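You operate a simulated robot arm through the tools that you are given. There is no shell and no other tool. Be economical: measure what you need, move in short steps, check, and stop when the job is done.

You are at the controls of a simulated two-armed robot. One attempt, no reset.

Task
Uncover the keyboard, fit the white pack, switch on with the glow, and lay the wrist rest along it.
Fine: the rest lies along the space-bar edge; the cover goes to the inner corner of the desk.
Where things are to end (x, y in the base frame): keyboard cover within 6 cm of [61, 1].

Only the result counts: the job must be done as asked and must still hold three seconds after the hand-in. Knocking over, shifting, dropping, spilling or breaking anything else fails it. A push-on lid holds only when it is set on centred and level and pressed home; a screw cap is set on level and turned clockwise until tight.

Robot
Two 7-joint arms with two-finger parallel grippers on one trunk, on a base that drives. Base frame: it is fixed to the floor where the robot stands at the start and does not move with it; the origin is under the middle of the robot, x ahead of it, y to its left, z up; the surface under the hand at the start is at about z = 74. Units: cm, rad, N and s.
The left shoulder is at the start at [6, 14.4, 93.7], the right one opposite. With the tool pointing down near the work surface each hand reaches from about 32 to 74 cm from the robot's upright axis, wherever it stands, measured 20 degrees to its own side. Places, roughly: grey pack [-25, 150, 75]; inner corner of the desk [80, 10, 70]; keyboard bay [30, 60, 70]; keyboard glow key [10, 80, 80]; keyboard on key [30, 50, 80]; pair key [30, 50, 80]; white pack [-25, 150, 75]. Payload 1.57 kg a hand.
Tool frame (each hand has its own): the origin (TCP) lies between the finger pads and is the grasp point; the fingertips stand 3 cm ahead of it; z points along the fingers, y is the line along which they close. The gripper opens to 11 cm. The fingers are 2.4 cm wide and 1.2 cm thick; the gripper's body (4.8 by 11.2 cm) begins 7.8 cm behind the TCP.
Orientation is that of the tool frame in the base frame, as [roll, pitch, yaw] about the fixed x, y, z axes, in that order (R = Rz(yaw) Ry(pitch) Rx(roll)). With the fingers straight down and closing along the base's y, the tool's x points along the base's -x, its y along +y and its z along -z.

Tools
- The arms move only by the tool drive_tool. It takes "left_plan", "right_plan" or both (then of equal length, played together; a hand with none holds still); each is text: rows parted by semicolons, each of 7 numbers parted by spaces: the finger opening in cm, from 0 to 11, then the shift along the tool's x, y, z in units of 150 mm (1.0 is 150 mm), then the turn, a rotation vector about the tool's x, y, z in units of 120 degrees (1.0 is 120 degrees). In form: claw tx ty tz rx ry rz; .... A call has 1 to 8 rows; each row is the pose to reach, as a shift and turn from the pose commanded when the call began, along the tool's axes at that moment. A call with a number of a shift or a turn outside -1 to 1 is refused whole. Each row takes 0.2 s and may step no farther than 5 cm and 0.15 rad from the row before; otherwise, or with a gripper value out of range, the whole call is refused. A pose out of reach is approached as far as the arm can. The call stops where the force on the tool passes 40 N (or 10 N more than at its start, if that is more) or the arm is blocked; 0.2 s more then pass. The fingers move at their own pace (about 4.5 cm/s each) and stop on an object; they squeeze with about 21 N. The grip force told is the motor's: it shows also when the fingers shut on nothing. Time passes only in rows, and 0.2 s behind the last, so rows that repeat a pose let the fingers close. It gives the time, the measured TCP pose, the force on the tool (base axes), the opening and the grip force at its end, in the units of the frame above (readings bear some noise), with the torque about the TCP (base axes, N m) and any sound that the robot's microphone picked up, and new pictures: "views" is both (left out), scene, wrist or none (wrist: the cameras of the hands that moved).
- Cameras (640 x 400 px; columns grow to the right, rows downward): "scene" is now at [3.46, 3.73, 154.14]; the picture's right is [0.52, -0.86, 0.00], its down [-0.69, -0.42, -0.59] and it looks along [0.51, 0.31, -0.80] (base axes); focal length 281 px, centre (320, 200). "left" rides on the left gripper at [7, -1.6, -14.1] in its tool frame; the picture's right is [0.23, 0.97, 0.00], its down [-0.86, 0.20, -0.48] and it looks along [-0.47, 0.11, 0.88] (tool axes); focal length 222 px, centre (320, 200). "right" rides on the right gripper at [7, 1.6, -14.1] in its tool frame; the picture's right is [-0.23, 0.97, 0.00], its down [-0.85, -0.20, -0.48] and it looks along [-0.47, -0.11, 0.88] (tool axes); focal length 222 px, centre (320, 200). There is no depth. A picture from a camera that has moved, and an enlarged one, comes with that camera's place and axes in the base frame and with its lens.
- move_column(by): slides the trunk up (or, below 0, down) by that many cm; the arms and the scene camera ride with it, the base frame stays. It gives what a move gives, with no picture.
- base_move(legs): drives the robot by 1 to 6 legs, each [ahead, left, turn to the left] in cm, cm and rad, along the robot's own axes; the way and the turn of a leg run together, so that a leg with both is an arc; at most 150 cm and 3.142 rad a leg. The arms and the cameras ride along, it lands a little off, and it stops where it bumps. It gives what a move gives, and a new picture of the scene camera.
- aim_head(pan, tilt): turns the head with the scene camera to pan (to the left, within 1.501 rad either way) and tilt (down, from -0.506 to 1.204), counted from straight ahead of the robot. It gives what a move gives, and a new picture of the scene camera.
- enlarge(camera, box): a new picture of the part [left, top, right, bottom] of that camera's present view, enlarged. The clock stands still meanwhile.
- finish_job(): hands the job in; it is judged then, once.

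Work in short steps. Places have to be worked out from the pictures, the camera data and where the tool is seen: move nearer, look again, correct. Check each grasp and each placing, and mend what went wrong. You have 120 turns and 260 pictures in all, those below and enlarged ones among them. Open the grippers and draw the arms clear of the work before you hand the job in, unless the task says otherwise.

The tools are called after "Request:" as name(argument=value, ...) on one line, values as JSON. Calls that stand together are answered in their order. drive_tool: Moves the arms, as the interface text tells. Its arguments: {"type":"object","properties":{"left_plan":{"type":"string"},"right_plan":{"type":"string"},"views":{"type":"string","enum":["both","scene","wrist","none"]}},"required":[]} The other tools are called the same way: move_column (by) slides the trunk up or down; base_move (legs) drives the base; aim_head (pan, tilt) turns the head that bears the scene camera; enlarge (camera, box) takes an enlarged picture of a part of a camera's view; finish_job () hands the job in.

At the start:

```text
time: 0.0
left_tcp_pos: [27.75, 36.85, 112.86]
left_ee_rot: [-3.141, 0.0, -3.141]
left_ft_force: [-0.6, -0.1, 0.6]
left_moment: [-0.01, 0.0, 0.01]
left_gripper_width: 11.02
left_grip_force: 0.0
right_tcp_pos: [38.3, 7.13, 108.03]
right_ee_rot: [3.141, -0.001, -3.14]
right_ft_force: [0.3, 0.0, 0.5]
right_moment: [-0.02, 0.01, -0.03]
right_gripper_width: 11.0
right_grip_force: 0.0
trunk travel left (down, up): [-53.6, 5.4]
robot x, y, heading: [-0.15, -0.1, 0.0]
head pan, tilt: [0.545, 0.934]
```

scene: 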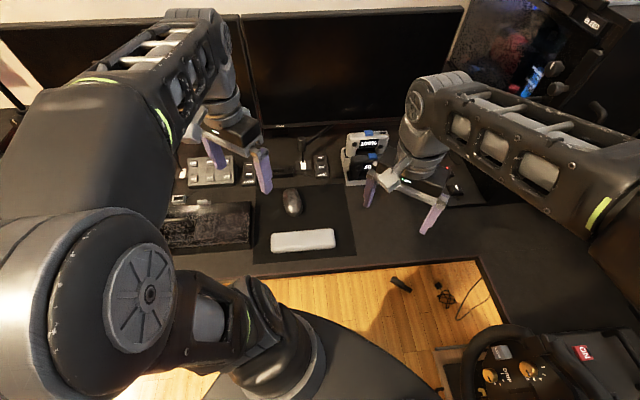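
right: 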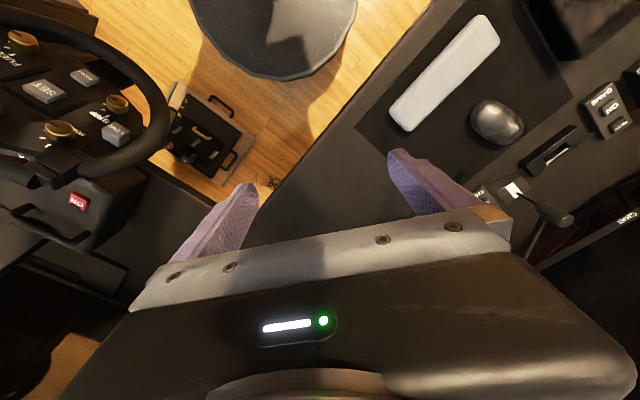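
left: 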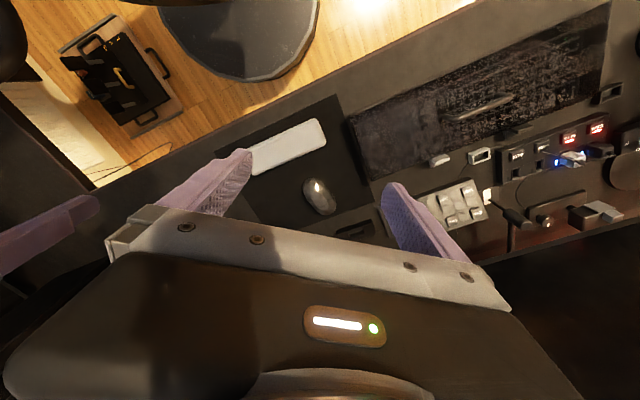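

I'll start by looking closer at the desk: the scene view and the left wrist view, which shows the covered keyboard and devices.

Request:
enlarge(camera="scene", box=[140, 100, 480, 290])

Request:
enlarge(camera="left", box=[240, 0, 640, 250])

Request:
aim_head(pan=1.2, tilt=0.8)

```text
1.88 times, centred on (310, 195) of scene
camera zoom: at [3.46, 3.73, 154.14], right [0.52, -0.86, 0.0], down [-0.69, -0.42, -0.59], along [0.51, 0.31, -0.8], focal length 530 px, centre (339, 209)
```

zoom: 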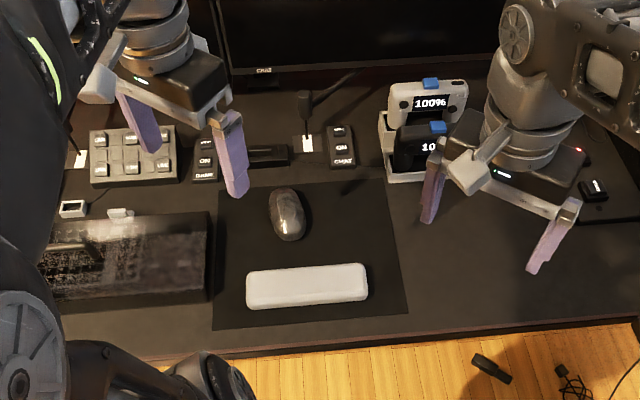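

```text
1.60 times, centred on (440, 125) of left
camera zoom: at [20.79, 35.19, 127.0], right [-0.23, 0.97, 0.0], down [0.86, 0.2, 0.48], along [0.47, 0.11, -0.88], focal length 355 px, centre (128, 320)
```

zoom: 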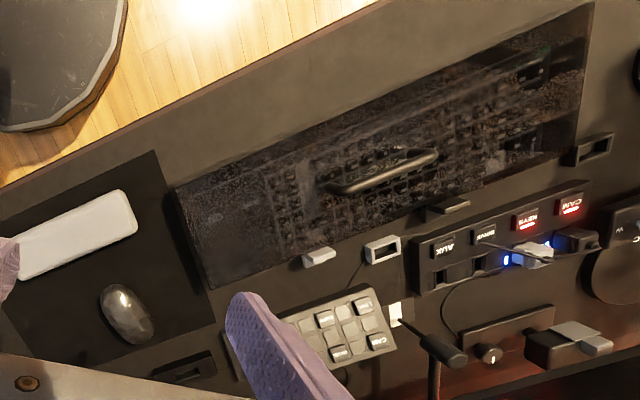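

```text
time: 1.0
left_tcp_pos: [27.67, 36.88, 112.97]
left_ee_rot: [-3.141, -0.002, -3.141]
left_ft_force: [0.0, 0.6, 0.4]
left_moment: [-0.01, 0.0, 0.02]
left_gripper_width: 11.02
left_grip_force: 0.1
right_tcp_pos: [38.41, 7.13, 108.03]
right_ee_rot: [-3.141, 0.0, 3.141]
right_ft_force: [-0.6, -0.4, -0.1]
right_moment: [0.0, 0.0, 0.02]
right_gripper_width: 11.01
right_grip_force: 0.1
trunk travel left (down, up): [-53.6, 5.4]
robot x, y, heading: [0.24, -0.4, -0.004]
head pan, tilt: [1.201, 0.799]
camera scene: at [0.09, 7.43, 155.18], right [0.93, -0.36, 0.0], down [-0.26, -0.67, -0.7], along [0.25, 0.65, -0.72], focal length 281 px, centre (320, 200)
```

scene: 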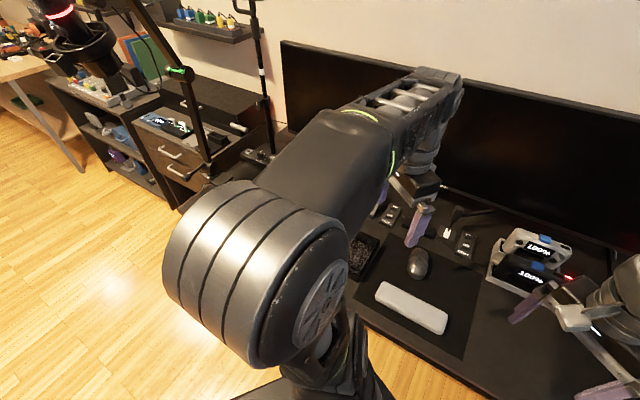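

The left arm hides the chest and keyboard. I'll enlarge the chest region.

Request:
enlarge(camera="scene", box=[60, 60, 280, 210])

Request:
aim_head(pan=-0.1, tilt=0.8)

```text
2.67 times, centred on (170, 135) of scene
camera zoom: at [0.09, 7.43, 155.18], right [0.93, -0.36, 0.0], down [-0.26, -0.67, -0.7], along [0.25, 0.65, -0.72], focal length 750 px, centre (720, 373)
```

zoom: 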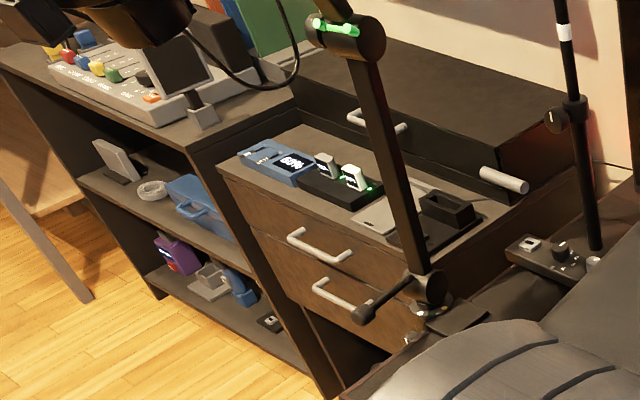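

```text
time: 2.5
left_tcp_pos: [27.77, 36.93, 112.97]
left_ee_rot: [3.141, 0.0, -3.141]
left_ft_force: [0.4, -0.6, 0.3]
left_moment: [0.0, 0.0, 0.03]
left_gripper_width: 11.01
left_grip_force: 0.1
right_tcp_pos: [38.39, 7.2, 108.08]
right_ee_rot: [-3.141, 0.0, 3.142]
right_ft_force: [0.6, -0.2, 0.1]
right_moment: [0.0, 0.01, -0.01]
right_gripper_width: 10.98
right_grip_force: 0.0
trunk travel left (down, up): [-53.6, 5.4]
robot x, y, heading: [0.24, -0.31, -0.001]
head pan, tilt: [-0.099, 0.799]
camera scene: at [5.19, -0.88, 155.18], right [-0.1, -1.0, 0.0], down [-0.71, 0.07, -0.7], along [0.69, -0.07, -0.72], focal length 281 px, centre (320, 200)
```

scene: 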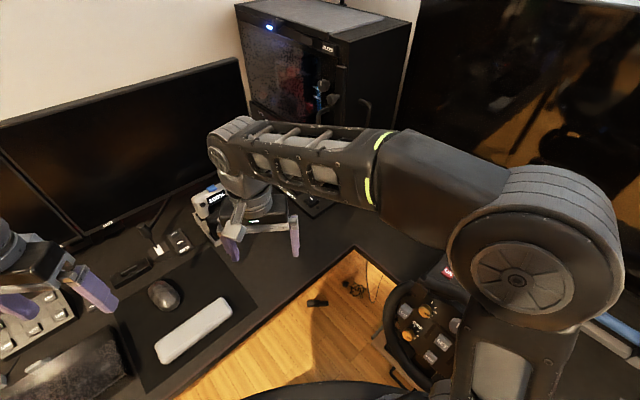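

Estimates: cover ~47×16 cm centred near (18, 66), long axis along (0.59,-0.81), handle at its middle. I swing the left hand above it, turning to close across the handle, and take the right hand aside.

Request:
drive_tool(left_plan="11 0.08 0.166 0 0 0 0.065; 11 0.16 0.333 0 0 0 0.13; 11 0.24 0.5 0 0 0 0.195; 11 0.32 0.666 0 0 0 0.26; 11 0.4 0.833 0 0 0 0.325; 11 0.48 1.0 0 0 0 0.39; 11 0.48 1.0 0.1 0 0 0.455", right_plan="11 0.03 -0.166 0 0 0 0; 11 0.06 -0.333 0 0 0 0; 11 0.09 -0.5 0 0 0 0; 11 0.12 -0.666 0 0 0 0; 11 0.15 -0.833 0 0 0 0; 11 0.18 -1.0 0 0 0 0; 11 0.18 -1.0 0 0 0 0", views="wrist")

```text
time: 4.1
left_tcp_pos: [20.42, 52.0, 111.53]
left_ee_rot: [3.14, 0.0, 2.186]
left_ft_force: [0.3, -0.6, 0.4]
left_moment: [0.03, 0.03, -0.01]
left_gripper_width: 10.98
left_grip_force: 0.0
right_tcp_pos: [35.64, -8.0, 107.88]
right_ee_rot: [-3.142, -0.001, -3.14]
right_ft_force: [-0.6, -0.1, -1.0]
right_moment: [-0.04, 0.02, 0.01]
right_gripper_width: 11.0
right_grip_force: 0.0
trunk travel left (down, up): [-53.6, 5.4]
robot x, y, heading: [-0.13, 0.39, 0.0]
head pan, tilt: [-0.099, 0.799]
camera right: at [28.74, -6.38, 121.93], right [0.23, 0.97, 0.0], down [0.85, -0.2, 0.48], along [0.47, -0.11, -0.88], focal length 222 px, centre (320, 200)
camera left: at [15.08, 56.63, 125.56], right [0.66, 0.75, 0.0], down [0.66, -0.58, 0.48], along [0.36, -0.32, -0.88], focal length 222 px, centre (320, 200)
```

right: 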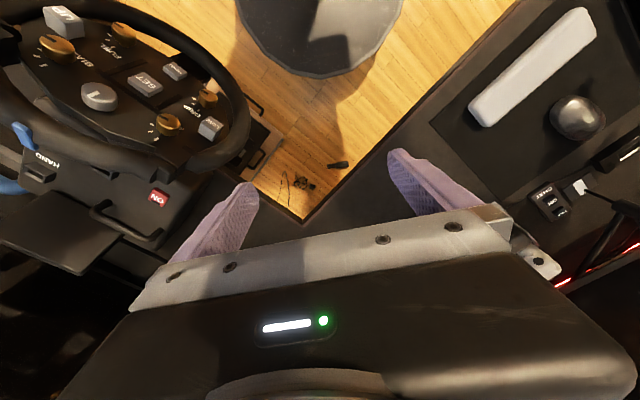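
left: 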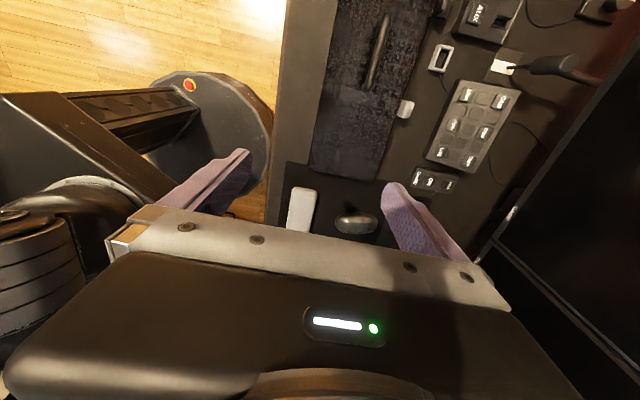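

Handle is consistently at ~(18.3, 66.2). Moving over it and down to z≈96.5.

Request:
drive_tool(left_plan="11 0.17 0.087 0.2 0 0 0; 11 0.34 0.174 0.4 0 0 0; 11 0.51 0.26 0.6 0 0 0; 11 0.68 0.347 0.8 0 0 0; 11 0.853 0.433 1.0 0 0 0.02; 11 0.853 0.433 1.0 0 0 0.02", views="wrist")

```text
time: 5.5
left_tcp_pos: [18.24, 66.11, 97.04]
left_ee_rot: [3.142, 0.0, 2.148]
left_ft_force: [0.1, -0.3, -0.2]
left_moment: [0.03, 0.0, -0.01]
left_gripper_width: 11.01
left_grip_force: 0.0
right_tcp_pos: [35.71, -8.12, 107.86]
right_ee_rot: [3.141, 0.002, 3.14]
right_ft_force: [0.0, -0.2, -0.3]
right_moment: [-0.04, -0.01, 0.0]
right_gripper_width: 10.97
right_grip_force: 0.0
trunk travel left (down, up): [-53.6, 5.4]
robot x, y, heading: [-0.12, -0.08, -0.005]
head pan, tilt: [-0.099, 0.799]
camera left: at [13.2, 70.89, 111.05], right [0.69, 0.72, 0.0], down [0.63, -0.61, 0.48], along [0.34, -0.33, -0.88], focal length 222 px, centre (320, 200)
```

left: 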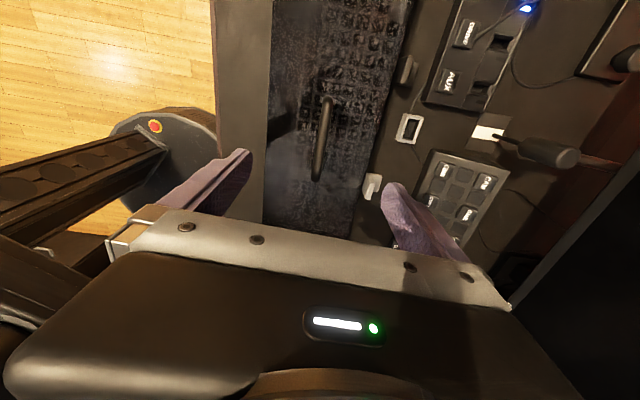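

Aligned over the handle; correct yaw ~5° and descend to TCP z≈84, then look.

Request:
drive_tool(left_plan="8 0 0.01 0.25 0 0 -0.02; 7 0 0.015 0.5 0 0 -0.045; 6 0 0.015 0.7 0 0 -0.045; 6 0 0.015 0.87 0 0 -0.045; 6 0 0.015 0.87 0 0 -0.045", views="wrist")

```text
time: 6.7
left_tcp_pos: [18.72, 66.26, 83.27]
left_ee_rot: [-3.141, 0.001, 2.242]
left_ft_force: [0.6, 0.0, -0.2]
left_moment: [0.01, 0.03, 0.02]
left_gripper_width: 5.98
left_grip_force: 0.1
right_tcp_pos: [35.62, -7.93, 107.86]
right_ee_rot: [3.141, 0.0, 3.141]
right_ft_force: [0.1, -0.4, -0.2]
right_moment: [0.05, -0.01, 0.01]
right_gripper_width: 11.01
right_grip_force: 0.1
trunk travel left (down, up): [-53.6, 5.4]
robot x, y, heading: [0.27, -0.14, 0.003]
head pan, tilt: [-0.099, 0.799]
camera left: at [13.03, 70.63, 97.44], right [0.62, 0.78, 0.0], down [0.69, -0.55, 0.48], along [0.37, -0.3, -0.88], focal length 222 px, centre (320, 200)
```

left: 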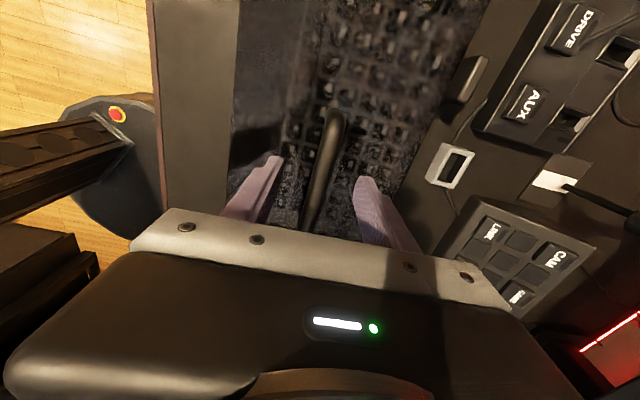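

Fingers straddle the handle bar. I go down slowly another ~2 cm watching the force.

Request:
drive_tool(left_plan="6 0 0 0.05 0 0 0; 6 0 0 0.1 0 0 0; 6 0 0 0.1 0 0 0", views="wrist")

```text
time: 7.5
left_tcp_pos: [18.65, 66.35, 82.03]
left_ee_rot: [3.137, -0.001, 2.24]
left_ft_force: [-0.3, -0.2, 14.2]
left_moment: [-0.38, 0.35, 0.09]
left_gripper_width: 6.06
left_grip_force: 0.1
right_tcp_pos: [35.68, -8.1, 107.8]
right_ee_rot: [3.141, -0.001, -3.14]
right_ft_force: [0.4, -0.6, 0.0]
right_moment: [0.0, -0.01, 0.01]
right_gripper_width: 11.01
right_grip_force: 0.1
trunk travel left (down, up): [-53.6, 5.4]
robot x, y, heading: [-0.05, -0.33, 0.006]
head pan, tilt: [-0.099, 0.799]
camera left: at [13.03, 70.69, 96.11], right [0.62, 0.78, 0.0], down [0.69, -0.55, 0.48], along [0.38, -0.29, -0.88], focal length 222 px, centre (320, 200)
```

left: 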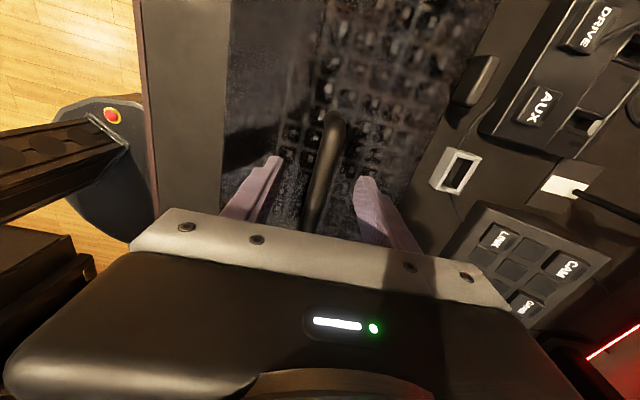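

Touched the cover top (≈79). Back off slightly and close on the handle.

Request:
drive_tool(left_plan="6 0 0 -0.04 0 0 0; 3 0 0 -0.04 0 0 0; 0 0 0 -0.04 0 0 0; 0 0 0 -0.04 0 0 0; 0 0 0 -0.04 0 0 0; 0 0 0 -0.04 0 0 0", views="wrist")

```text
time: 8.9
left_tcp_pos: [18.7, 66.28, 82.43]
left_ee_rot: [-3.141, -0.001, 2.241]
left_ft_force: [-0.3, 0.2, -0.6]
left_moment: [0.03, 0.04, -0.16]
left_gripper_width: 1.36
left_grip_force: 20.9
right_tcp_pos: [35.82, -8.0, 107.88]
right_ee_rot: [3.141, 0.0, -3.141]
right_ft_force: [0.9, 0.4, 0.3]
right_moment: [0.01, -0.02, -0.01]
right_gripper_width: 11.02
right_grip_force: 0.0
trunk travel left (down, up): [-53.6, 5.4]
robot x, y, heading: [0.21, 0.33, -0.0]
head pan, tilt: [-0.099, 0.799]
camera left: at [13.08, 70.66, 96.57], right [0.62, 0.78, 0.0], down [0.69, -0.55, 0.48], along [0.37, -0.3, -0.88], focal length 222 px, centre (320, 200)
```

left: 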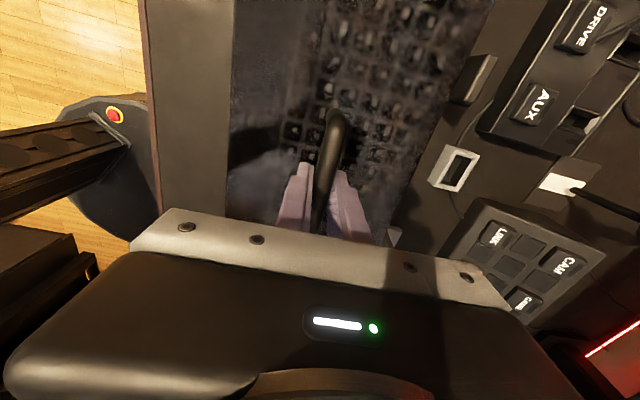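

Gripped the bar (1.36 cm). Lift straight up 12 cm.

Request:
drive_tool(left_plan="0 0 0 -0.1 0 0 0; 0 0 0 -0.3 0 0 0; 0 0 0 -0.5 0 0 0; 0 0 0 -0.7 0 0 0; 0 0 0 -0.8 0 0 0; 0 0 0 -0.8 0 0 0", views="both")

```text
time: 10.3
left_tcp_pos: [18.64, 66.33, 94.47]
left_ee_rot: [-3.141, 0.002, 2.242]
left_ft_force: [0.2, 0.5, -3.3]
left_moment: [0.02, 0.03, -0.01]
left_gripper_width: 1.35
left_grip_force: 21.3
right_tcp_pos: [35.88, -7.92, 107.92]
right_ee_rot: [3.141, -0.001, -3.141]
right_ft_force: [0.2, 0.3, 0.5]
right_moment: [-0.03, -0.01, -0.01]
right_gripper_width: 11.01
right_grip_force: 0.0
trunk travel left (down, up): [-53.6, 5.4]
robot x, y, heading: [0.39, -0.28, 0.0]
head pan, tilt: [-0.099, 0.799]
camera scene: at [5.21, -0.84, 155.18], right [-0.1, -1.0, 0.0], down [-0.71, 0.07, -0.7], along [0.69, -0.07, -0.72], focal length 281 px, centre (320, 200)
camera left: at [13.07, 70.67, 108.53], right [0.62, 0.78, 0.0], down [0.69, -0.55, 0.48], along [0.37, -0.3, -0.88], focal length 222 px, centre (320, 200)
```

scene: 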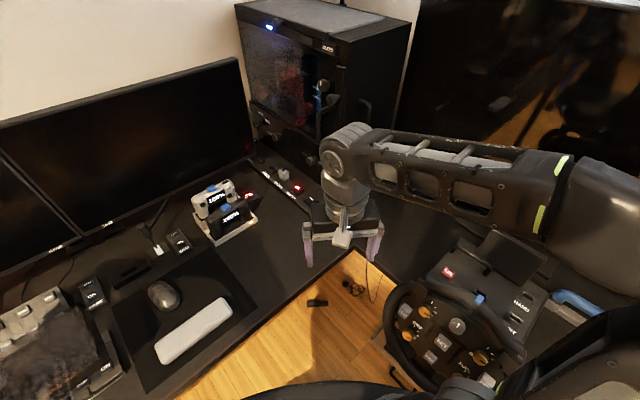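
left: 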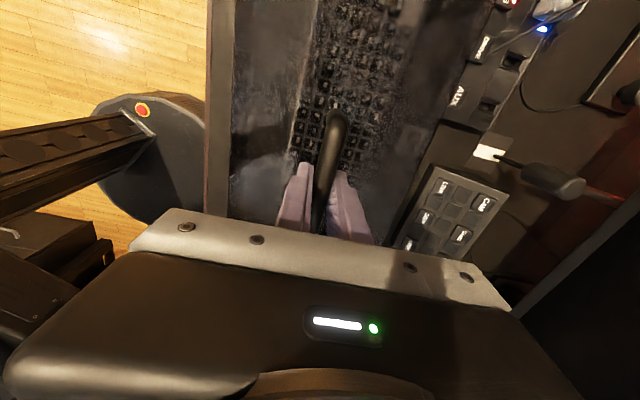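

Cover lifted level (3.3 N). I carry it along the desk direction (tool −x), moving the right hand back out of the way.

Request:
drive_tool(left_plan="0 -0.2 0 0 0 0 0; 0 -0.5 -0.03 0 0 0 0; 0 -0.8 -0.06 0 0 0 0; 0 -1.0 -0.08 0 0 0 0", right_plan="11 0.2 -0.2 0 0 0 0; 11 0.35 -0.4 0 0 0 0; 11 0.5 -0.65 0 0 0 0; 11 0.6 -0.9 0 0 0 0", views="none")

Request:
drive_tool(left_plan="0 -0.3 -0.02 0 0 0 0; 0 -0.6 -0.04 0 0 0 0; 0 -0.8 -0.06 0 0 0 0; 0 -1.0 -0.08 0 0 0 0", views="scene")

```text
time: 11.3
left_tcp_pos: [27.14, 54.11, 94.32]
left_ee_rot: [3.141, 0.001, 2.242]
left_ft_force: [-0.4, -0.4, -3.1]
left_moment: [0.04, -0.01, -0.04]
left_gripper_width: 1.34
left_grip_force: 21.2
right_tcp_pos: [26.76, -21.28, 107.92]
right_ee_rot: [3.141, 0.001, 3.14]
right_ft_force: [-0.2, 0.0, 0.1]
right_moment: [0.0, 0.03, -0.03]
right_gripper_width: 11.02
right_grip_force: 0.0
trunk travel left (down, up): [-53.6, 5.4]
robot x, y, heading: [0.31, 0.14, -0.003]
head pan, tilt: [-0.099, 0.799]
```

```text
time: 12.3
left_tcp_pos: [35.53, 41.4, 94.39]
left_ee_rot: [-3.141, -0.003, 2.241]
left_ft_force: [-0.8, -0.6, -3.8]
left_moment: [0.04, -0.01, 0.01]
left_gripper_width: 1.36
left_grip_force: 20.7
right_tcp_pos: [26.72, -21.33, 107.8]
right_ee_rot: [-3.141, 0.001, 3.142]
right_ft_force: [0.4, -0.1, 0.5]
right_moment: [0.02, 0.0, -0.01]
right_gripper_width: 10.99
right_grip_force: 0.0
trunk travel left (down, up): [-53.6, 5.4]
robot x, y, heading: [0.09, 0.22, -0.002]
head pan, tilt: [-0.099, 0.799]
camera scene: at [5.25, -0.91, 155.18], right [-0.1, -1.0, 0.0], down [-0.71, 0.07, -0.7], along [0.69, -0.07, -0.72], focal length 281 px, centre (320, 200)
```

scene: 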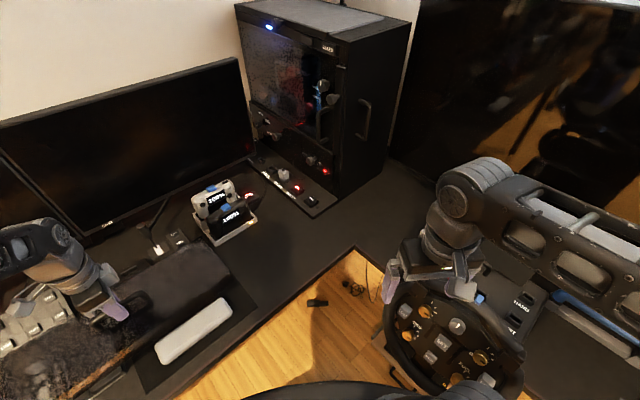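

The device near the PC may be close to the cover's far corner; enlarging that area.

Request:
enlarge(camera="scene", box=[180, 140, 400, 290])

```text
2.67 times, centred on (290, 215) of scene
camera zoom: at [5.25, -0.91, 155.18], right [-0.1, -1.0, 0.0], down [-0.71, 0.07, -0.7], along [0.69, -0.07, -0.72], focal length 750 px, centre (400, 160)
```

zoom: 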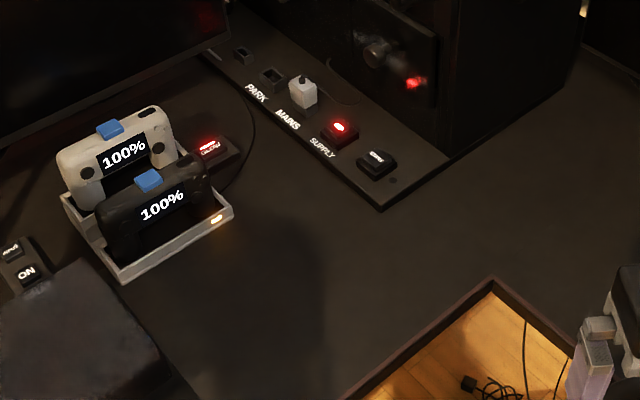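

The device front edge is at n≈55.6, desk edge ≈36; cover must be centred at about n≈46, i.e. (59, -1.3), within the 6 cm. Continue carrying, three more spans.

Request:
drive_tool(left_plan="0 -0.3 -0.06 0 0 0 0; 0 -0.6 -0.12 0 0 0 0; 0 -0.8 -0.16 0 0 0 0; 0 -1.0 -0.18 0 0 0 0", views="none")

Request:
drive_tool(left_plan="0 -0.3 -0.06 0 0 0 0; 0 -0.6 -0.12 0 0 0 0; 0 -0.8 -0.16 0 0 0 0; 0 -1.0 -0.18 0 0 0 0; 0 -1.0 -0.18 0 0 0 0", views="scene")

```text
time: 13.3
left_tcp_pos: [42.67, 27.8, 94.33]
left_ee_rot: [3.14, -0.002, 2.239]
left_ft_force: [0.8, 0.0, -3.1]
left_moment: [0.01, -0.04, -0.01]
left_gripper_width: 1.35
left_grip_force: 21.4
right_tcp_pos: [26.91, -21.25, 107.78]
right_ee_rot: [3.14, 0.0, 3.142]
right_ft_force: [-0.3, -0.7, 0.0]
right_moment: [0.03, -0.03, 0.04]
right_gripper_width: 10.98
right_grip_force: 0.1
trunk travel left (down, up): [-53.6, 5.4]
robot x, y, heading: [-0.11, 0.08, 0.002]
head pan, tilt: [-0.099, 0.799]
```

```text
time: 14.5
left_tcp_pos: [49.65, 14.48, 94.2]
left_ee_rot: [3.141, 0.0, 2.242]
left_ft_force: [0.5, -0.3, -2.4]
left_moment: [0.0, -0.04, 0.03]
left_gripper_width: 1.33
left_grip_force: 20.7
right_tcp_pos: [26.94, -21.23, 107.95]
right_ee_rot: [3.141, 0.002, -3.14]
right_ft_force: [0.0, 0.6, 0.2]
right_moment: [-0.01, -0.01, -0.02]
right_gripper_width: 11.02
right_grip_force: 0.1
trunk travel left (down, up): [-53.6, 5.4]
robot x, y, heading: [0.18, 0.26, 0.0]
head pan, tilt: [-0.099, 0.799]
camera scene: at [5.18, -0.85, 155.18], right [-0.1, -1.0, 0.0], down [-0.71, 0.07, -0.7], along [0.69, -0.07, -0.72], focal length 281 px, centre (320, 200)
```

scene: 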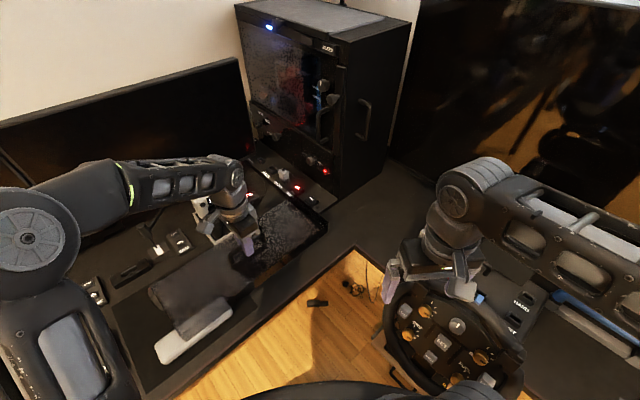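

Continue to the target and start to lower (to TCP z≈87, cover bottom ≈79).

Request:
drive_tool(left_plan="0 -0.3 -0.05 0 0 0 0; 0 -0.6 -0.1 0 0 0 0; 0 -0.8 -0.14 0 0 0 0; 0 -1.0 -0.16 0 0 0 0", views="none")

Request:
drive_tool(left_plan="0 -0.22 0 0 0 0 0; 0 -0.22 0 0.2 0 0 0; 0 -0.22 0 0.4 0 0 0; 0 -0.22 0 0.48 0 0 0; 0 -0.22 0 0.48 0 0 0", views="both")

Request:
enlarge(camera="scene", box=[180, 140, 400, 290])

```text
time: 15.5
left_tcp_pos: [57.19, 0.86, 94.57]
left_ee_rot: [-3.14, -0.002, 2.24]
left_ft_force: [0.2, 0.6, -2.6]
left_moment: [0.01, 0.01, 0.03]
left_gripper_width: 1.36
left_grip_force: 21.4
right_tcp_pos: [26.93, -21.25, 107.78]
right_ee_rot: [3.141, 0.001, 3.141]
right_ft_force: [-0.2, -0.3, 0.1]
right_moment: [0.04, -0.02, -0.01]
right_gripper_width: 10.99
right_grip_force: 0.1
trunk travel left (down, up): [-53.6, 5.4]
robot x, y, heading: [-0.04, 0.23, 0.003]
head pan, tilt: [-0.099, 0.799]
```

```text
time: 16.7
left_tcp_pos: [59.02, -1.5, 87.26]
left_ee_rot: [3.141, -0.002, 2.241]
left_ft_force: [-0.3, -0.2, -2.7]
left_moment: [0.0, -0.03, 0.01]
left_gripper_width: 1.34
left_grip_force: 20.6
right_tcp_pos: [26.95, -21.27, 107.82]
right_ee_rot: [-3.141, 0.0, -3.141]
right_ft_force: [-0.8, 0.4, 0.2]
right_moment: [-0.03, 0.03, -0.01]
right_gripper_width: 10.99
right_grip_force: 0.0
trunk travel left (down, up): [-53.6, 5.4]
robot x, y, heading: [-0.38, 0.33, -0.002]
head pan, tilt: [-0.099, 0.799]
camera scene: at [5.23, -0.91, 155.18], right [-0.1, -1.0, 0.0], down [-0.71, 0.07, -0.7], along [0.69, -0.07, -0.72], focal length 281 px, centre (320, 200)
camera left: at [53.49, 2.86, 101.37], right [0.62, 0.78, 0.0], down [0.69, -0.55, 0.48], along [0.37, -0.3, -0.88], focal length 222 px, centre (320, 200)
```

scene: 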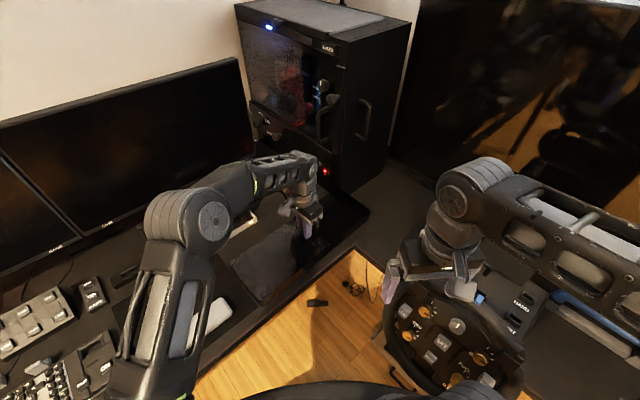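
left: 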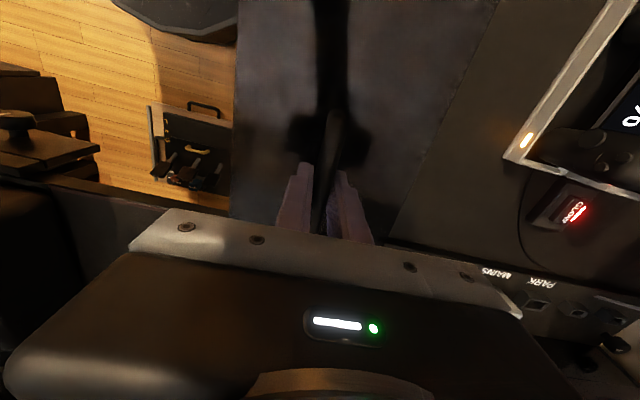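

```text
2.67 times, centred on (290, 215) of scene
camera zoom: at [5.23, -0.91, 155.18], right [-0.1, -1.0, 0.0], down [-0.71, 0.07, -0.7], along [0.69, -0.07, -0.72], focal length 750 px, centre (400, 160)
```

zoom: 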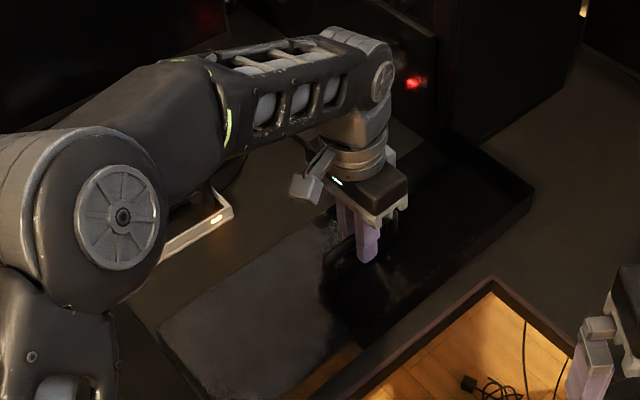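

Cover front edge ≈38.4 vs desk edge ≈36.5, rear ≈53.5 vs device 55.6: fits. Lower to touch-down.

Request:
drive_tool(left_plan="0 0 0 0.15 0 0 0; 0 0 0 0.25 0 0 0; 0 0 0 0.3 0 0 0; 0 0 0 0.325 0 0 0; 0 0 0 0.325 0 0 0", views="both")

Request:
enlarge(camera="scene", box=[180, 140, 400, 290])

```text
time: 17.9
left_tcp_pos: [59.34, -1.42, 82.4]
left_ee_rot: [3.139, 0.004, 2.241]
left_ft_force: [2.3, 1.8, 14.3]
left_moment: [0.09, 0.08, -0.15]
left_gripper_width: 1.35
left_grip_force: 21.3
right_tcp_pos: [26.66, -21.2, 107.95]
right_ee_rot: [-3.141, 0.001, 3.141]
right_ft_force: [0.1, 0.4, -0.6]
right_moment: [-0.02, -0.03, 0.02]
right_gripper_width: 11.01
right_grip_force: 0.1
trunk travel left (down, up): [-53.6, 5.4]
robot x, y, heading: [0.26, -0.14, -0.004]
head pan, tilt: [-0.099, 0.799]
camera scene: at [5.09, -0.88, 155.2], right [-0.1, -1.0, 0.0], down [-0.71, 0.07, -0.7], along [0.69, -0.07, -0.72], focal length 281 px, centre (320, 200)
camera left: at [53.68, 3.02, 96.55], right [0.62, 0.78, 0.0], down [0.69, -0.55, 0.48], along [0.38, -0.3, -0.88], focal length 222 px, centre (320, 200)
```

scene: 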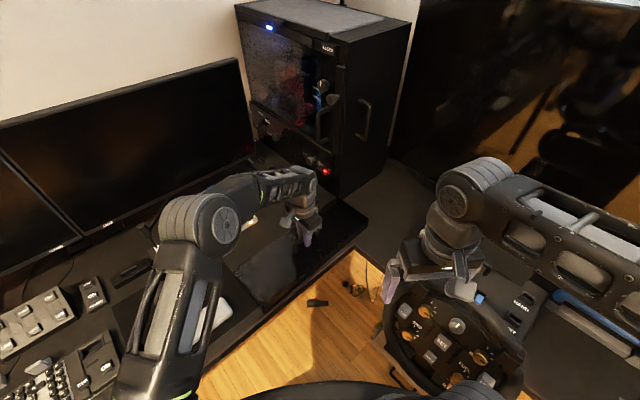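
left: 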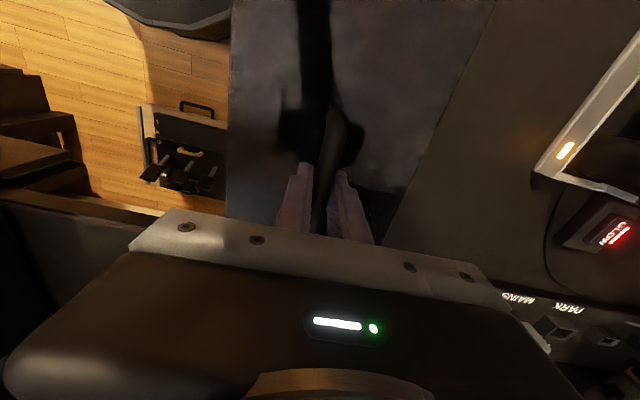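

```text
2.67 times, centred on (290, 215) of scene
camera zoom: at [5.09, -0.88, 155.2], right [-0.1, -1.0, 0.0], down [-0.71, 0.07, -0.7], along [0.69, -0.07, -0.72], focal length 750 px, centre (400, 160)
```

zoom: 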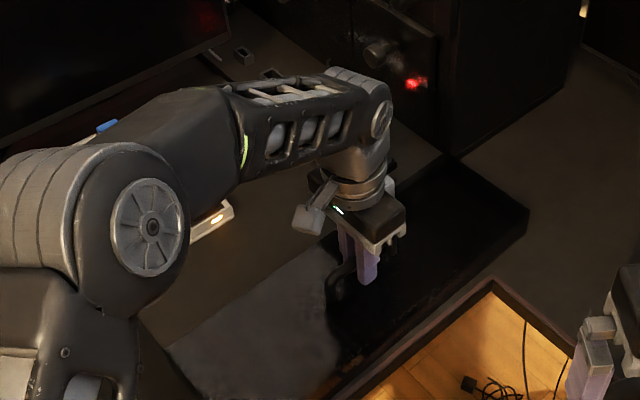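

Touchdown at the same height as on the desk originally, level. Release, rise and look.

Request:
drive_tool(left_plan="2 0 0 -0.01 0 0 0; 4 0 0 -0.01 0 0 0; 5 0 0 -0.01 0 0 0; 5 0 0 -0.2 0 0 0; 5 0 0 -0.5 0 0 0; 5 0 0 -0.8 0 0 0; 5 0 0 -1 0 0 0; 5 0 0 -1 0 0 0", views="wrist")

Request:
drive_tool(left_plan="5 0.3 0 -0.05 0 0 0; 5 0.6 0 -0.1 0 0 0; 8 0.8 0 -0.15 0 0 0; 8 1.0 0 -0.2 0 0 0", views="none")

Request:
drive_tool(left_plan="5 0.3 0 -0.05 0 0 0; 5 0.6 0 -0.1 0 0 0; 8 0.8 0 -0.15 0 0 0; 8 1.0 0 -0.2 0 0 0", views="both")

```text
time: 19.7
left_tcp_pos: [59.18, -1.31, 97.33]
left_ee_rot: [-3.141, -0.002, 2.241]
left_ft_force: [-1.0, -0.2, -0.5]
left_moment: [-0.01, -0.01, 0.0]
left_gripper_width: 5.0
left_grip_force: 0.1
right_tcp_pos: [26.86, -21.2, 107.82]
right_ee_rot: [3.142, 0.0, 3.14]
right_ft_force: [0.7, 0.3, 0.2]
right_moment: [0.03, 0.03, -0.02]
right_gripper_width: 11.01
right_grip_force: 0.1
trunk travel left (down, up): [-53.6, 5.4]
robot x, y, heading: [0.06, 0.36, -0.0]
head pan, tilt: [-0.099, 0.799]
camera left: at [53.65, 3.13, 111.49], right [0.62, 0.78, 0.0], down [0.69, -0.55, 0.48], along [0.37, -0.3, -0.88], focal length 222 px, centre (320, 200)
```

left: 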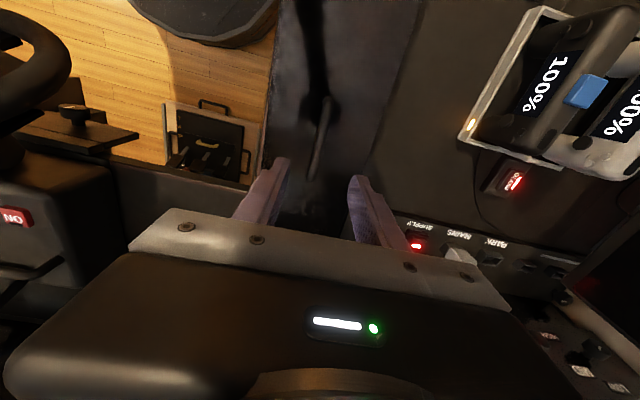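

```text
time: 20.7
left_tcp_pos: [49.81, 10.34, 100.16]
left_ee_rot: [3.141, 0.0, 2.24]
left_ft_force: [0.9, 0.1, 0.2]
left_moment: [-0.03, -0.02, -0.01]
left_gripper_width: 8.02
left_grip_force: 0.1
right_tcp_pos: [26.83, -21.21, 107.92]
right_ee_rot: [-3.141, 0.001, 3.141]
right_ft_force: [0.3, 0.1, 0.4]
right_moment: [0.0, 0.0, 0.0]
right_gripper_width: 10.98
right_grip_force: 0.1
trunk travel left (down, up): [-53.6, 5.4]
robot x, y, heading: [-0.03, -0.29, -0.002]
head pan, tilt: [-0.099, 0.799]
```

```text
time: 21.7
left_tcp_pos: [40.44, 22.04, 103.15]
left_ee_rot: [-3.141, 0.0, 2.238]
left_ft_force: [0.6, -0.3, -0.3]
left_moment: [-0.01, 0.0, 0.02]
left_gripper_width: 8.01
left_grip_force: 0.1
right_tcp_pos: [26.82, -21.26, 107.74]
right_ee_rot: [-3.141, 0.0, 3.141]
right_ft_force: [-0.5, 0.3, -0.5]
right_moment: [0.03, -0.01, -0.02]
right_gripper_width: 11.01
right_grip_force: 0.0
trunk travel left (down, up): [-53.6, 5.4]
robot x, y, heading: [0.15, -0.05, -0.003]
head pan, tilt: [-0.099, 0.799]
camera scene: at [5.13, -0.86, 155.18], right [-0.1, -0.99, 0.0], down [-0.71, 0.07, -0.7], along [0.69, -0.07, -0.72], focal length 281 px, centre (320, 200)
camera left: at [34.85, 26.46, 117.25], right [0.62, 0.78, 0.0], down [0.69, -0.55, 0.48], along [0.37, -0.3, -0.88], focal length 222 px, centre (320, 200)
```

scene: 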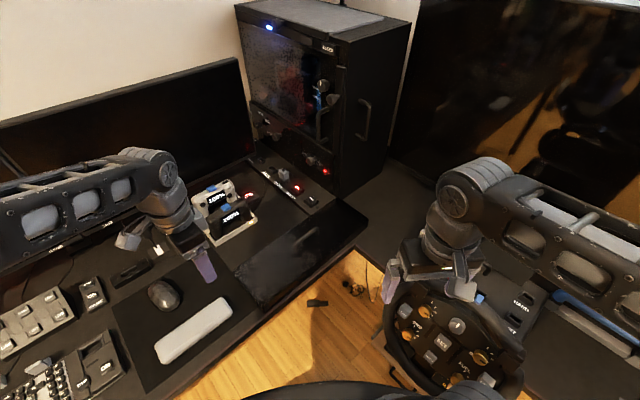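
left: 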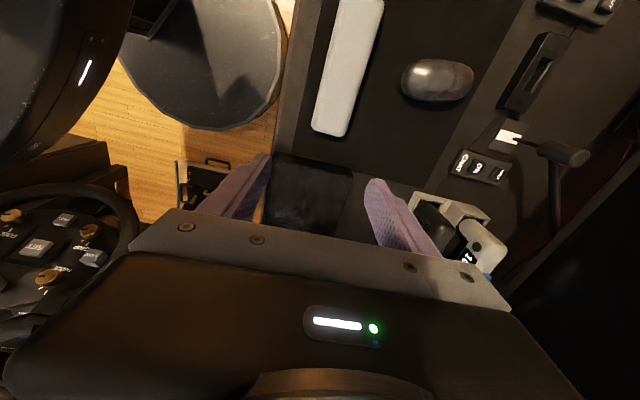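

Cover lies well on the desk. Now take the left hand back above the keyboard to look at it.

Request:
drive_tool(left_plan="8 0.3 0 -0.15 0 0 0; 8 0.6 0 -0.3 0 0 0; 8 0.8 0.1 -0.5 0 0 0; 8 1.0 0.2 -0.6 0 0 0", views="none")

Request:
drive_tool(left_plan="8 0.3 0 0 0 0 0; 8 0.6 0 0 0 0 0; 8 0.8 0.1 0 0 0 0; 8 1.0 0.1 0 0 0 0", views="none")

Request:
drive_tool(left_plan="8 0.3 0 0 0 0 0; 8 0.6 0 0 0 0 0; 8 0.8 0 0 0 0 0; 8 1.0 0 0 0 0 0", views="both")

```text
refused: row 1 steps farther than a row can; nothing moved
```

```text
time: 22.7
left_tcp_pos: [32.28, 34.71, 103.36]
left_ee_rot: [3.142, -0.001, 2.24]
left_ft_force: [0.0, 0.1, 0.2]
left_moment: [0.04, -0.01, -0.01]
left_gripper_width: 7.97
left_grip_force: 0.1
right_tcp_pos: [26.83, -21.07, 107.83]
right_ee_rot: [3.141, 0.002, -3.141]
right_ft_force: [-0.1, 0.1, -0.2]
right_moment: [0.02, -0.02, 0.0]
right_gripper_width: 10.98
right_grip_force: 0.1
trunk travel left (down, up): [-53.6, 5.4]
robot x, y, heading: [0.12, 0.24, 0.002]
head pan, tilt: [-0.099, 0.799]
```

```text
time: 23.7
left_tcp_pos: [23.15, 46.24, 103.38]
left_ee_rot: [3.14, -0.001, 2.242]
left_ft_force: [-0.6, -0.1, 0.5]
left_moment: [-0.03, 0.0, 0.0]
left_gripper_width: 7.99
left_grip_force: 0.1
right_tcp_pos: [26.81, -21.16, 107.99]
right_ee_rot: [3.141, -0.001, -3.141]
right_ft_force: [-0.1, 0.2, -0.2]
right_moment: [-0.01, 0.0, 0.0]
right_gripper_width: 11.01
right_grip_force: 0.0
trunk travel left (down, up): [-53.6, 5.4]
robot x, y, heading: [0.08, -0.19, -0.003]
head pan, tilt: [-0.099, 0.799]
camera scene: at [5.17, -0.86, 155.18], right [-0.1, -1.0, 0.0], down [-0.71, 0.07, -0.7], along [0.69, -0.07, -0.72], focal length 281 px, centre (320, 200)
camera left: at [17.62, 50.59, 117.51], right [0.62, 0.78, 0.0], down [0.69, -0.55, 0.48], along [0.37, -0.3, -0.88], focal length 222 px, centre (320, 200)
```

scene: 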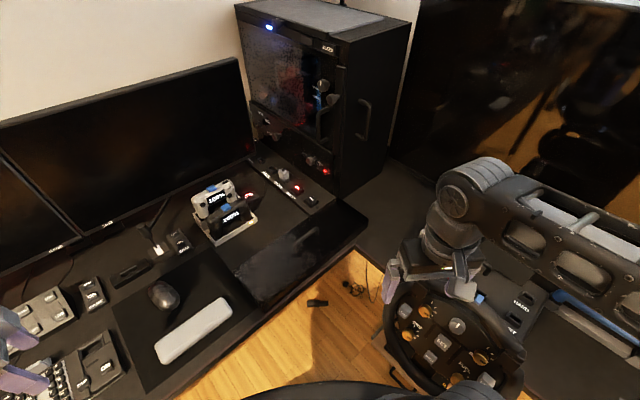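
left: 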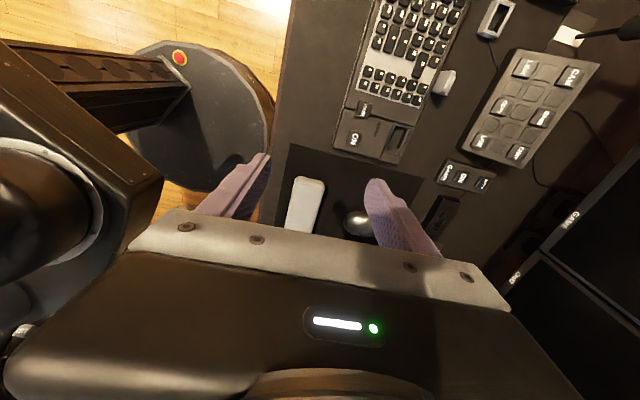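

The keyboard is visible now, with a bay at its right end. Move on 20 cm and enlarge.

Request:
drive_tool(left_plan="8 0.3 0 -0.1 0 0 0; 8 0.6 0 -0.2 0 0 0; 8 0.8 0 -0.3 0 0 0; 8 1.0 0 -0.35 0 0 0; 8 1.0 0 -0.4 0 0 0", views="none")

Request:
enlarge(camera="left", box=[240, 0, 560, 200])

Request:
drive_tool(left_plan="8 0.3 0 0 0 0 0; 8 0.6 0 0 0 0 0; 8 0.8 0 0 0 0 0; 8 0.8 0 0 0 0 0", views="none")

Request:
enlarge(camera="left", box=[240, 0, 560, 200])

```text
time: 24.9
left_tcp_pos: [13.85, 58.14, 109.61]
left_ee_rot: [-3.14, -0.001, 2.24]
left_ft_force: [-0.4, 0.4, -0.2]
left_moment: [0.03, -0.02, 0.03]
left_gripper_width: 7.99
left_grip_force: 0.1
right_tcp_pos: [26.92, -21.26, 107.78]
right_ee_rot: [3.141, -0.001, -3.141]
right_ft_force: [-0.4, 0.7, -0.7]
right_moment: [0.01, -0.03, 0.01]
right_gripper_width: 10.95
right_grip_force: 0.0
trunk travel left (down, up): [-53.6, 5.4]
robot x, y, heading: [-0.11, -0.3, 0.003]
head pan, tilt: [-0.099, 0.799]
```

```text
2.00 times, centred on (400, 100) of left
camera zoom: at [8.35, 62.54, 123.69], right [0.62, 0.78, 0.0], down [0.69, -0.55, 0.48], along [0.37, -0.3, -0.88], focal length 444 px, centre (160, 400)
```

zoom: 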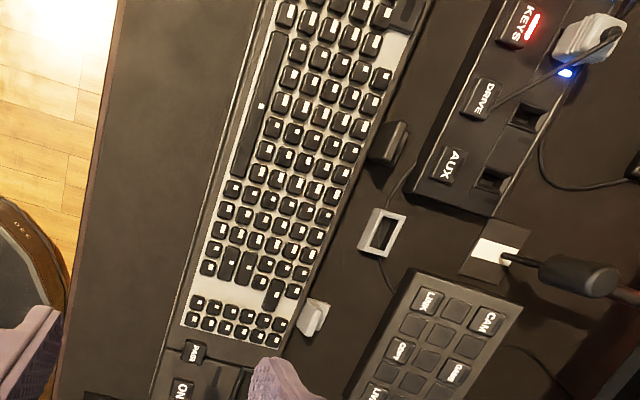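

```text
time: 25.9
left_tcp_pos: [6.07, 67.49, 109.5]
left_ee_rot: [-3.141, -0.001, 2.24]
left_ft_force: [0.4, 0.4, -0.1]
left_moment: [0.02, 0.02, 0.0]
left_gripper_width: 7.97
left_grip_force: 0.0
right_tcp_pos: [26.81, -21.24, 107.99]
right_ee_rot: [-3.142, 0.001, -3.141]
right_ft_force: [-0.2, -0.1, -0.3]
right_moment: [-0.02, 0.02, 0.0]
right_gripper_width: 11.03
right_grip_force: 0.0
trunk travel left (down, up): [-53.6, 5.4]
robot x, y, heading: [0.18, -0.26, 0.001]
head pan, tilt: [-0.099, 0.799]
```

```text
2.00 times, centred on (400, 100) of left
camera zoom: at [0.62, 71.88, 123.59], right [0.62, 0.78, 0.0], down [0.69, -0.55, 0.48], along [0.37, -0.3, -0.88], focal length 444 px, centre (160, 400)
```

zoom: 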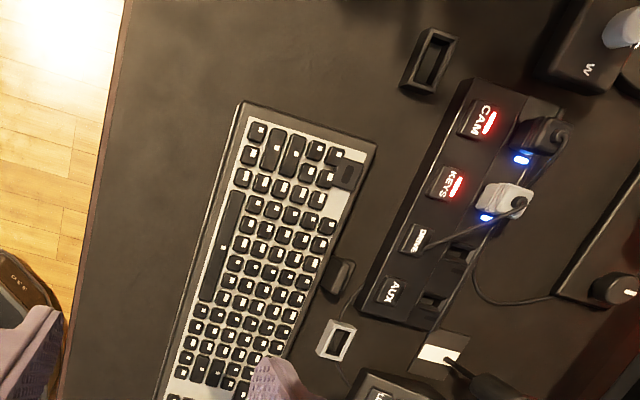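

The space bar is on the desk-edge side; PAIR/ON keys and a bay sit at the right end. Now fetch the pack: retract the left arm first, then turn the base to face the desk squarely.

Request:
drive_tool(left_plan="8 -0.3 0 -0.05 0 0 0; 8 -0.6 -0.04 -0.1 0 0 0; 8 -0.8 -0.08 -0.15 0 0 0; 8 -1.0 -0.12 -0.2 0 0 0", views="none")

Request:
drive_tool(left_plan="8 -0.3 0 0 0 0 0; 8 -0.6 -0.04 0 0 0 0; 8 -0.8 -0.08 0 0 0 0; 8 -1.0 -0.12 0 0 0 0", views="none")

Request:
drive_tool(left_plan="8 -0.2 -0.2 0 0 0 0; 8 -0.4 -0.4 0 0 0 0; 8 -0.4 -0.6 0 0 0 0", views="none")

Request:
aim_head(pan=1.4, tilt=0.7)

```text
time: 26.9
left_tcp_pos: [14.02, 54.71, 112.33]
left_ee_rot: [-3.142, -0.002, 2.243]
left_ft_force: [0.4, -0.7, -0.8]
left_moment: [0.03, 0.02, -0.01]
left_gripper_width: 8.0
left_grip_force: 0.1
right_tcp_pos: [26.8, -21.36, 107.76]
right_ee_rot: [-3.141, 0.0, -3.141]
right_ft_force: [-0.2, -0.8, -0.2]
right_moment: [0.0, 0.04, 0.01]
right_gripper_width: 11.0
right_grip_force: 0.0
trunk travel left (down, up): [-53.6, 5.4]
robot x, y, heading: [0.18, -0.16, 0.004]
head pan, tilt: [-0.099, 0.799]
```

```text
time: 27.9
left_tcp_pos: [22.36, 41.74, 112.23]
left_ee_rot: [-3.142, -0.002, 2.243]
left_ft_force: [-0.1, -1.3, -0.7]
left_moment: [-0.01, 0.0, -0.01]
left_gripper_width: 7.98
left_grip_force: 0.1
right_tcp_pos: [26.83, -21.25, 107.91]
right_ee_rot: [3.142, 0.0, 3.141]
right_ft_force: [0.5, 0.3, -0.7]
right_moment: [0.03, 0.03, 0.01]
right_gripper_width: 11.0
right_grip_force: 0.0
trunk travel left (down, up): [-53.6, 5.4]
robot x, y, heading: [-0.08, -0.11, -0.003]
head pan, tilt: [-0.099, 0.799]
```

```text
time: 28.7
left_tcp_pos: [20.85, 33.25, 109.4]
left_ee_rot: [3.14, 0.0, 2.242]
left_ft_force: [-0.3, -0.1, -0.8]
left_moment: [0.01, -0.02, 0.03]
left_gripper_width: 8.01
left_grip_force: 0.1
left hand out of reach, approached as far as the arm can: row 2, 3
right_tcp_pos: [26.86, -21.3, 107.88]
right_ee_rot: [3.141, 0.0, 3.14]
right_ft_force: [-0.4, -0.3, -0.2]
right_moment: [-0.02, 0.04, -0.02]
right_gripper_width: 11.0
right_grip_force: 0.1
trunk travel left (down, up): [-53.6, 5.4]
robot x, y, heading: [0.08, 0.02, 0.005]
head pan, tilt: [-0.099, 0.799]
```

```text
time: 30.3
left_tcp_pos: [20.9, 33.31, 109.55]
left_ee_rot: [3.139, 0.0, 2.241]
left_ft_force: [-0.1, -0.5, 0.4]
left_moment: [-0.01, -0.01, 0.01]
left_gripper_width: 8.01
left_grip_force: 0.1
right_tcp_pos: [26.85, -21.33, 107.94]
right_ee_rot: [-3.14, 0.001, -3.14]
right_ft_force: [-0.1, 0.4, 0.6]
right_moment: [0.0, -0.02, 0.02]
right_gripper_width: 11.0
right_grip_force: 0.1
trunk travel left (down, up): [-53.6, 5.4]
robot x, y, heading: [0.04, 0.28, -0.001]
head pan, tilt: [1.4, 0.7]
camera scene: at [-1.39, 8.28, 156.0], right [0.99, -0.17, 0.0], down [-0.11, -0.63, -0.76], along [0.13, 0.75, -0.64], focal length 281 px, centre (320, 200)
```

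scene: 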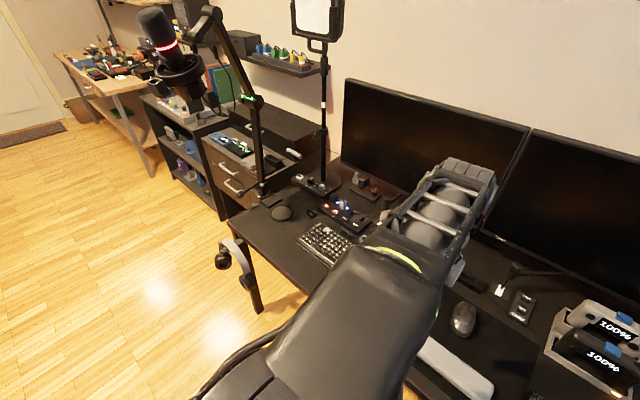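

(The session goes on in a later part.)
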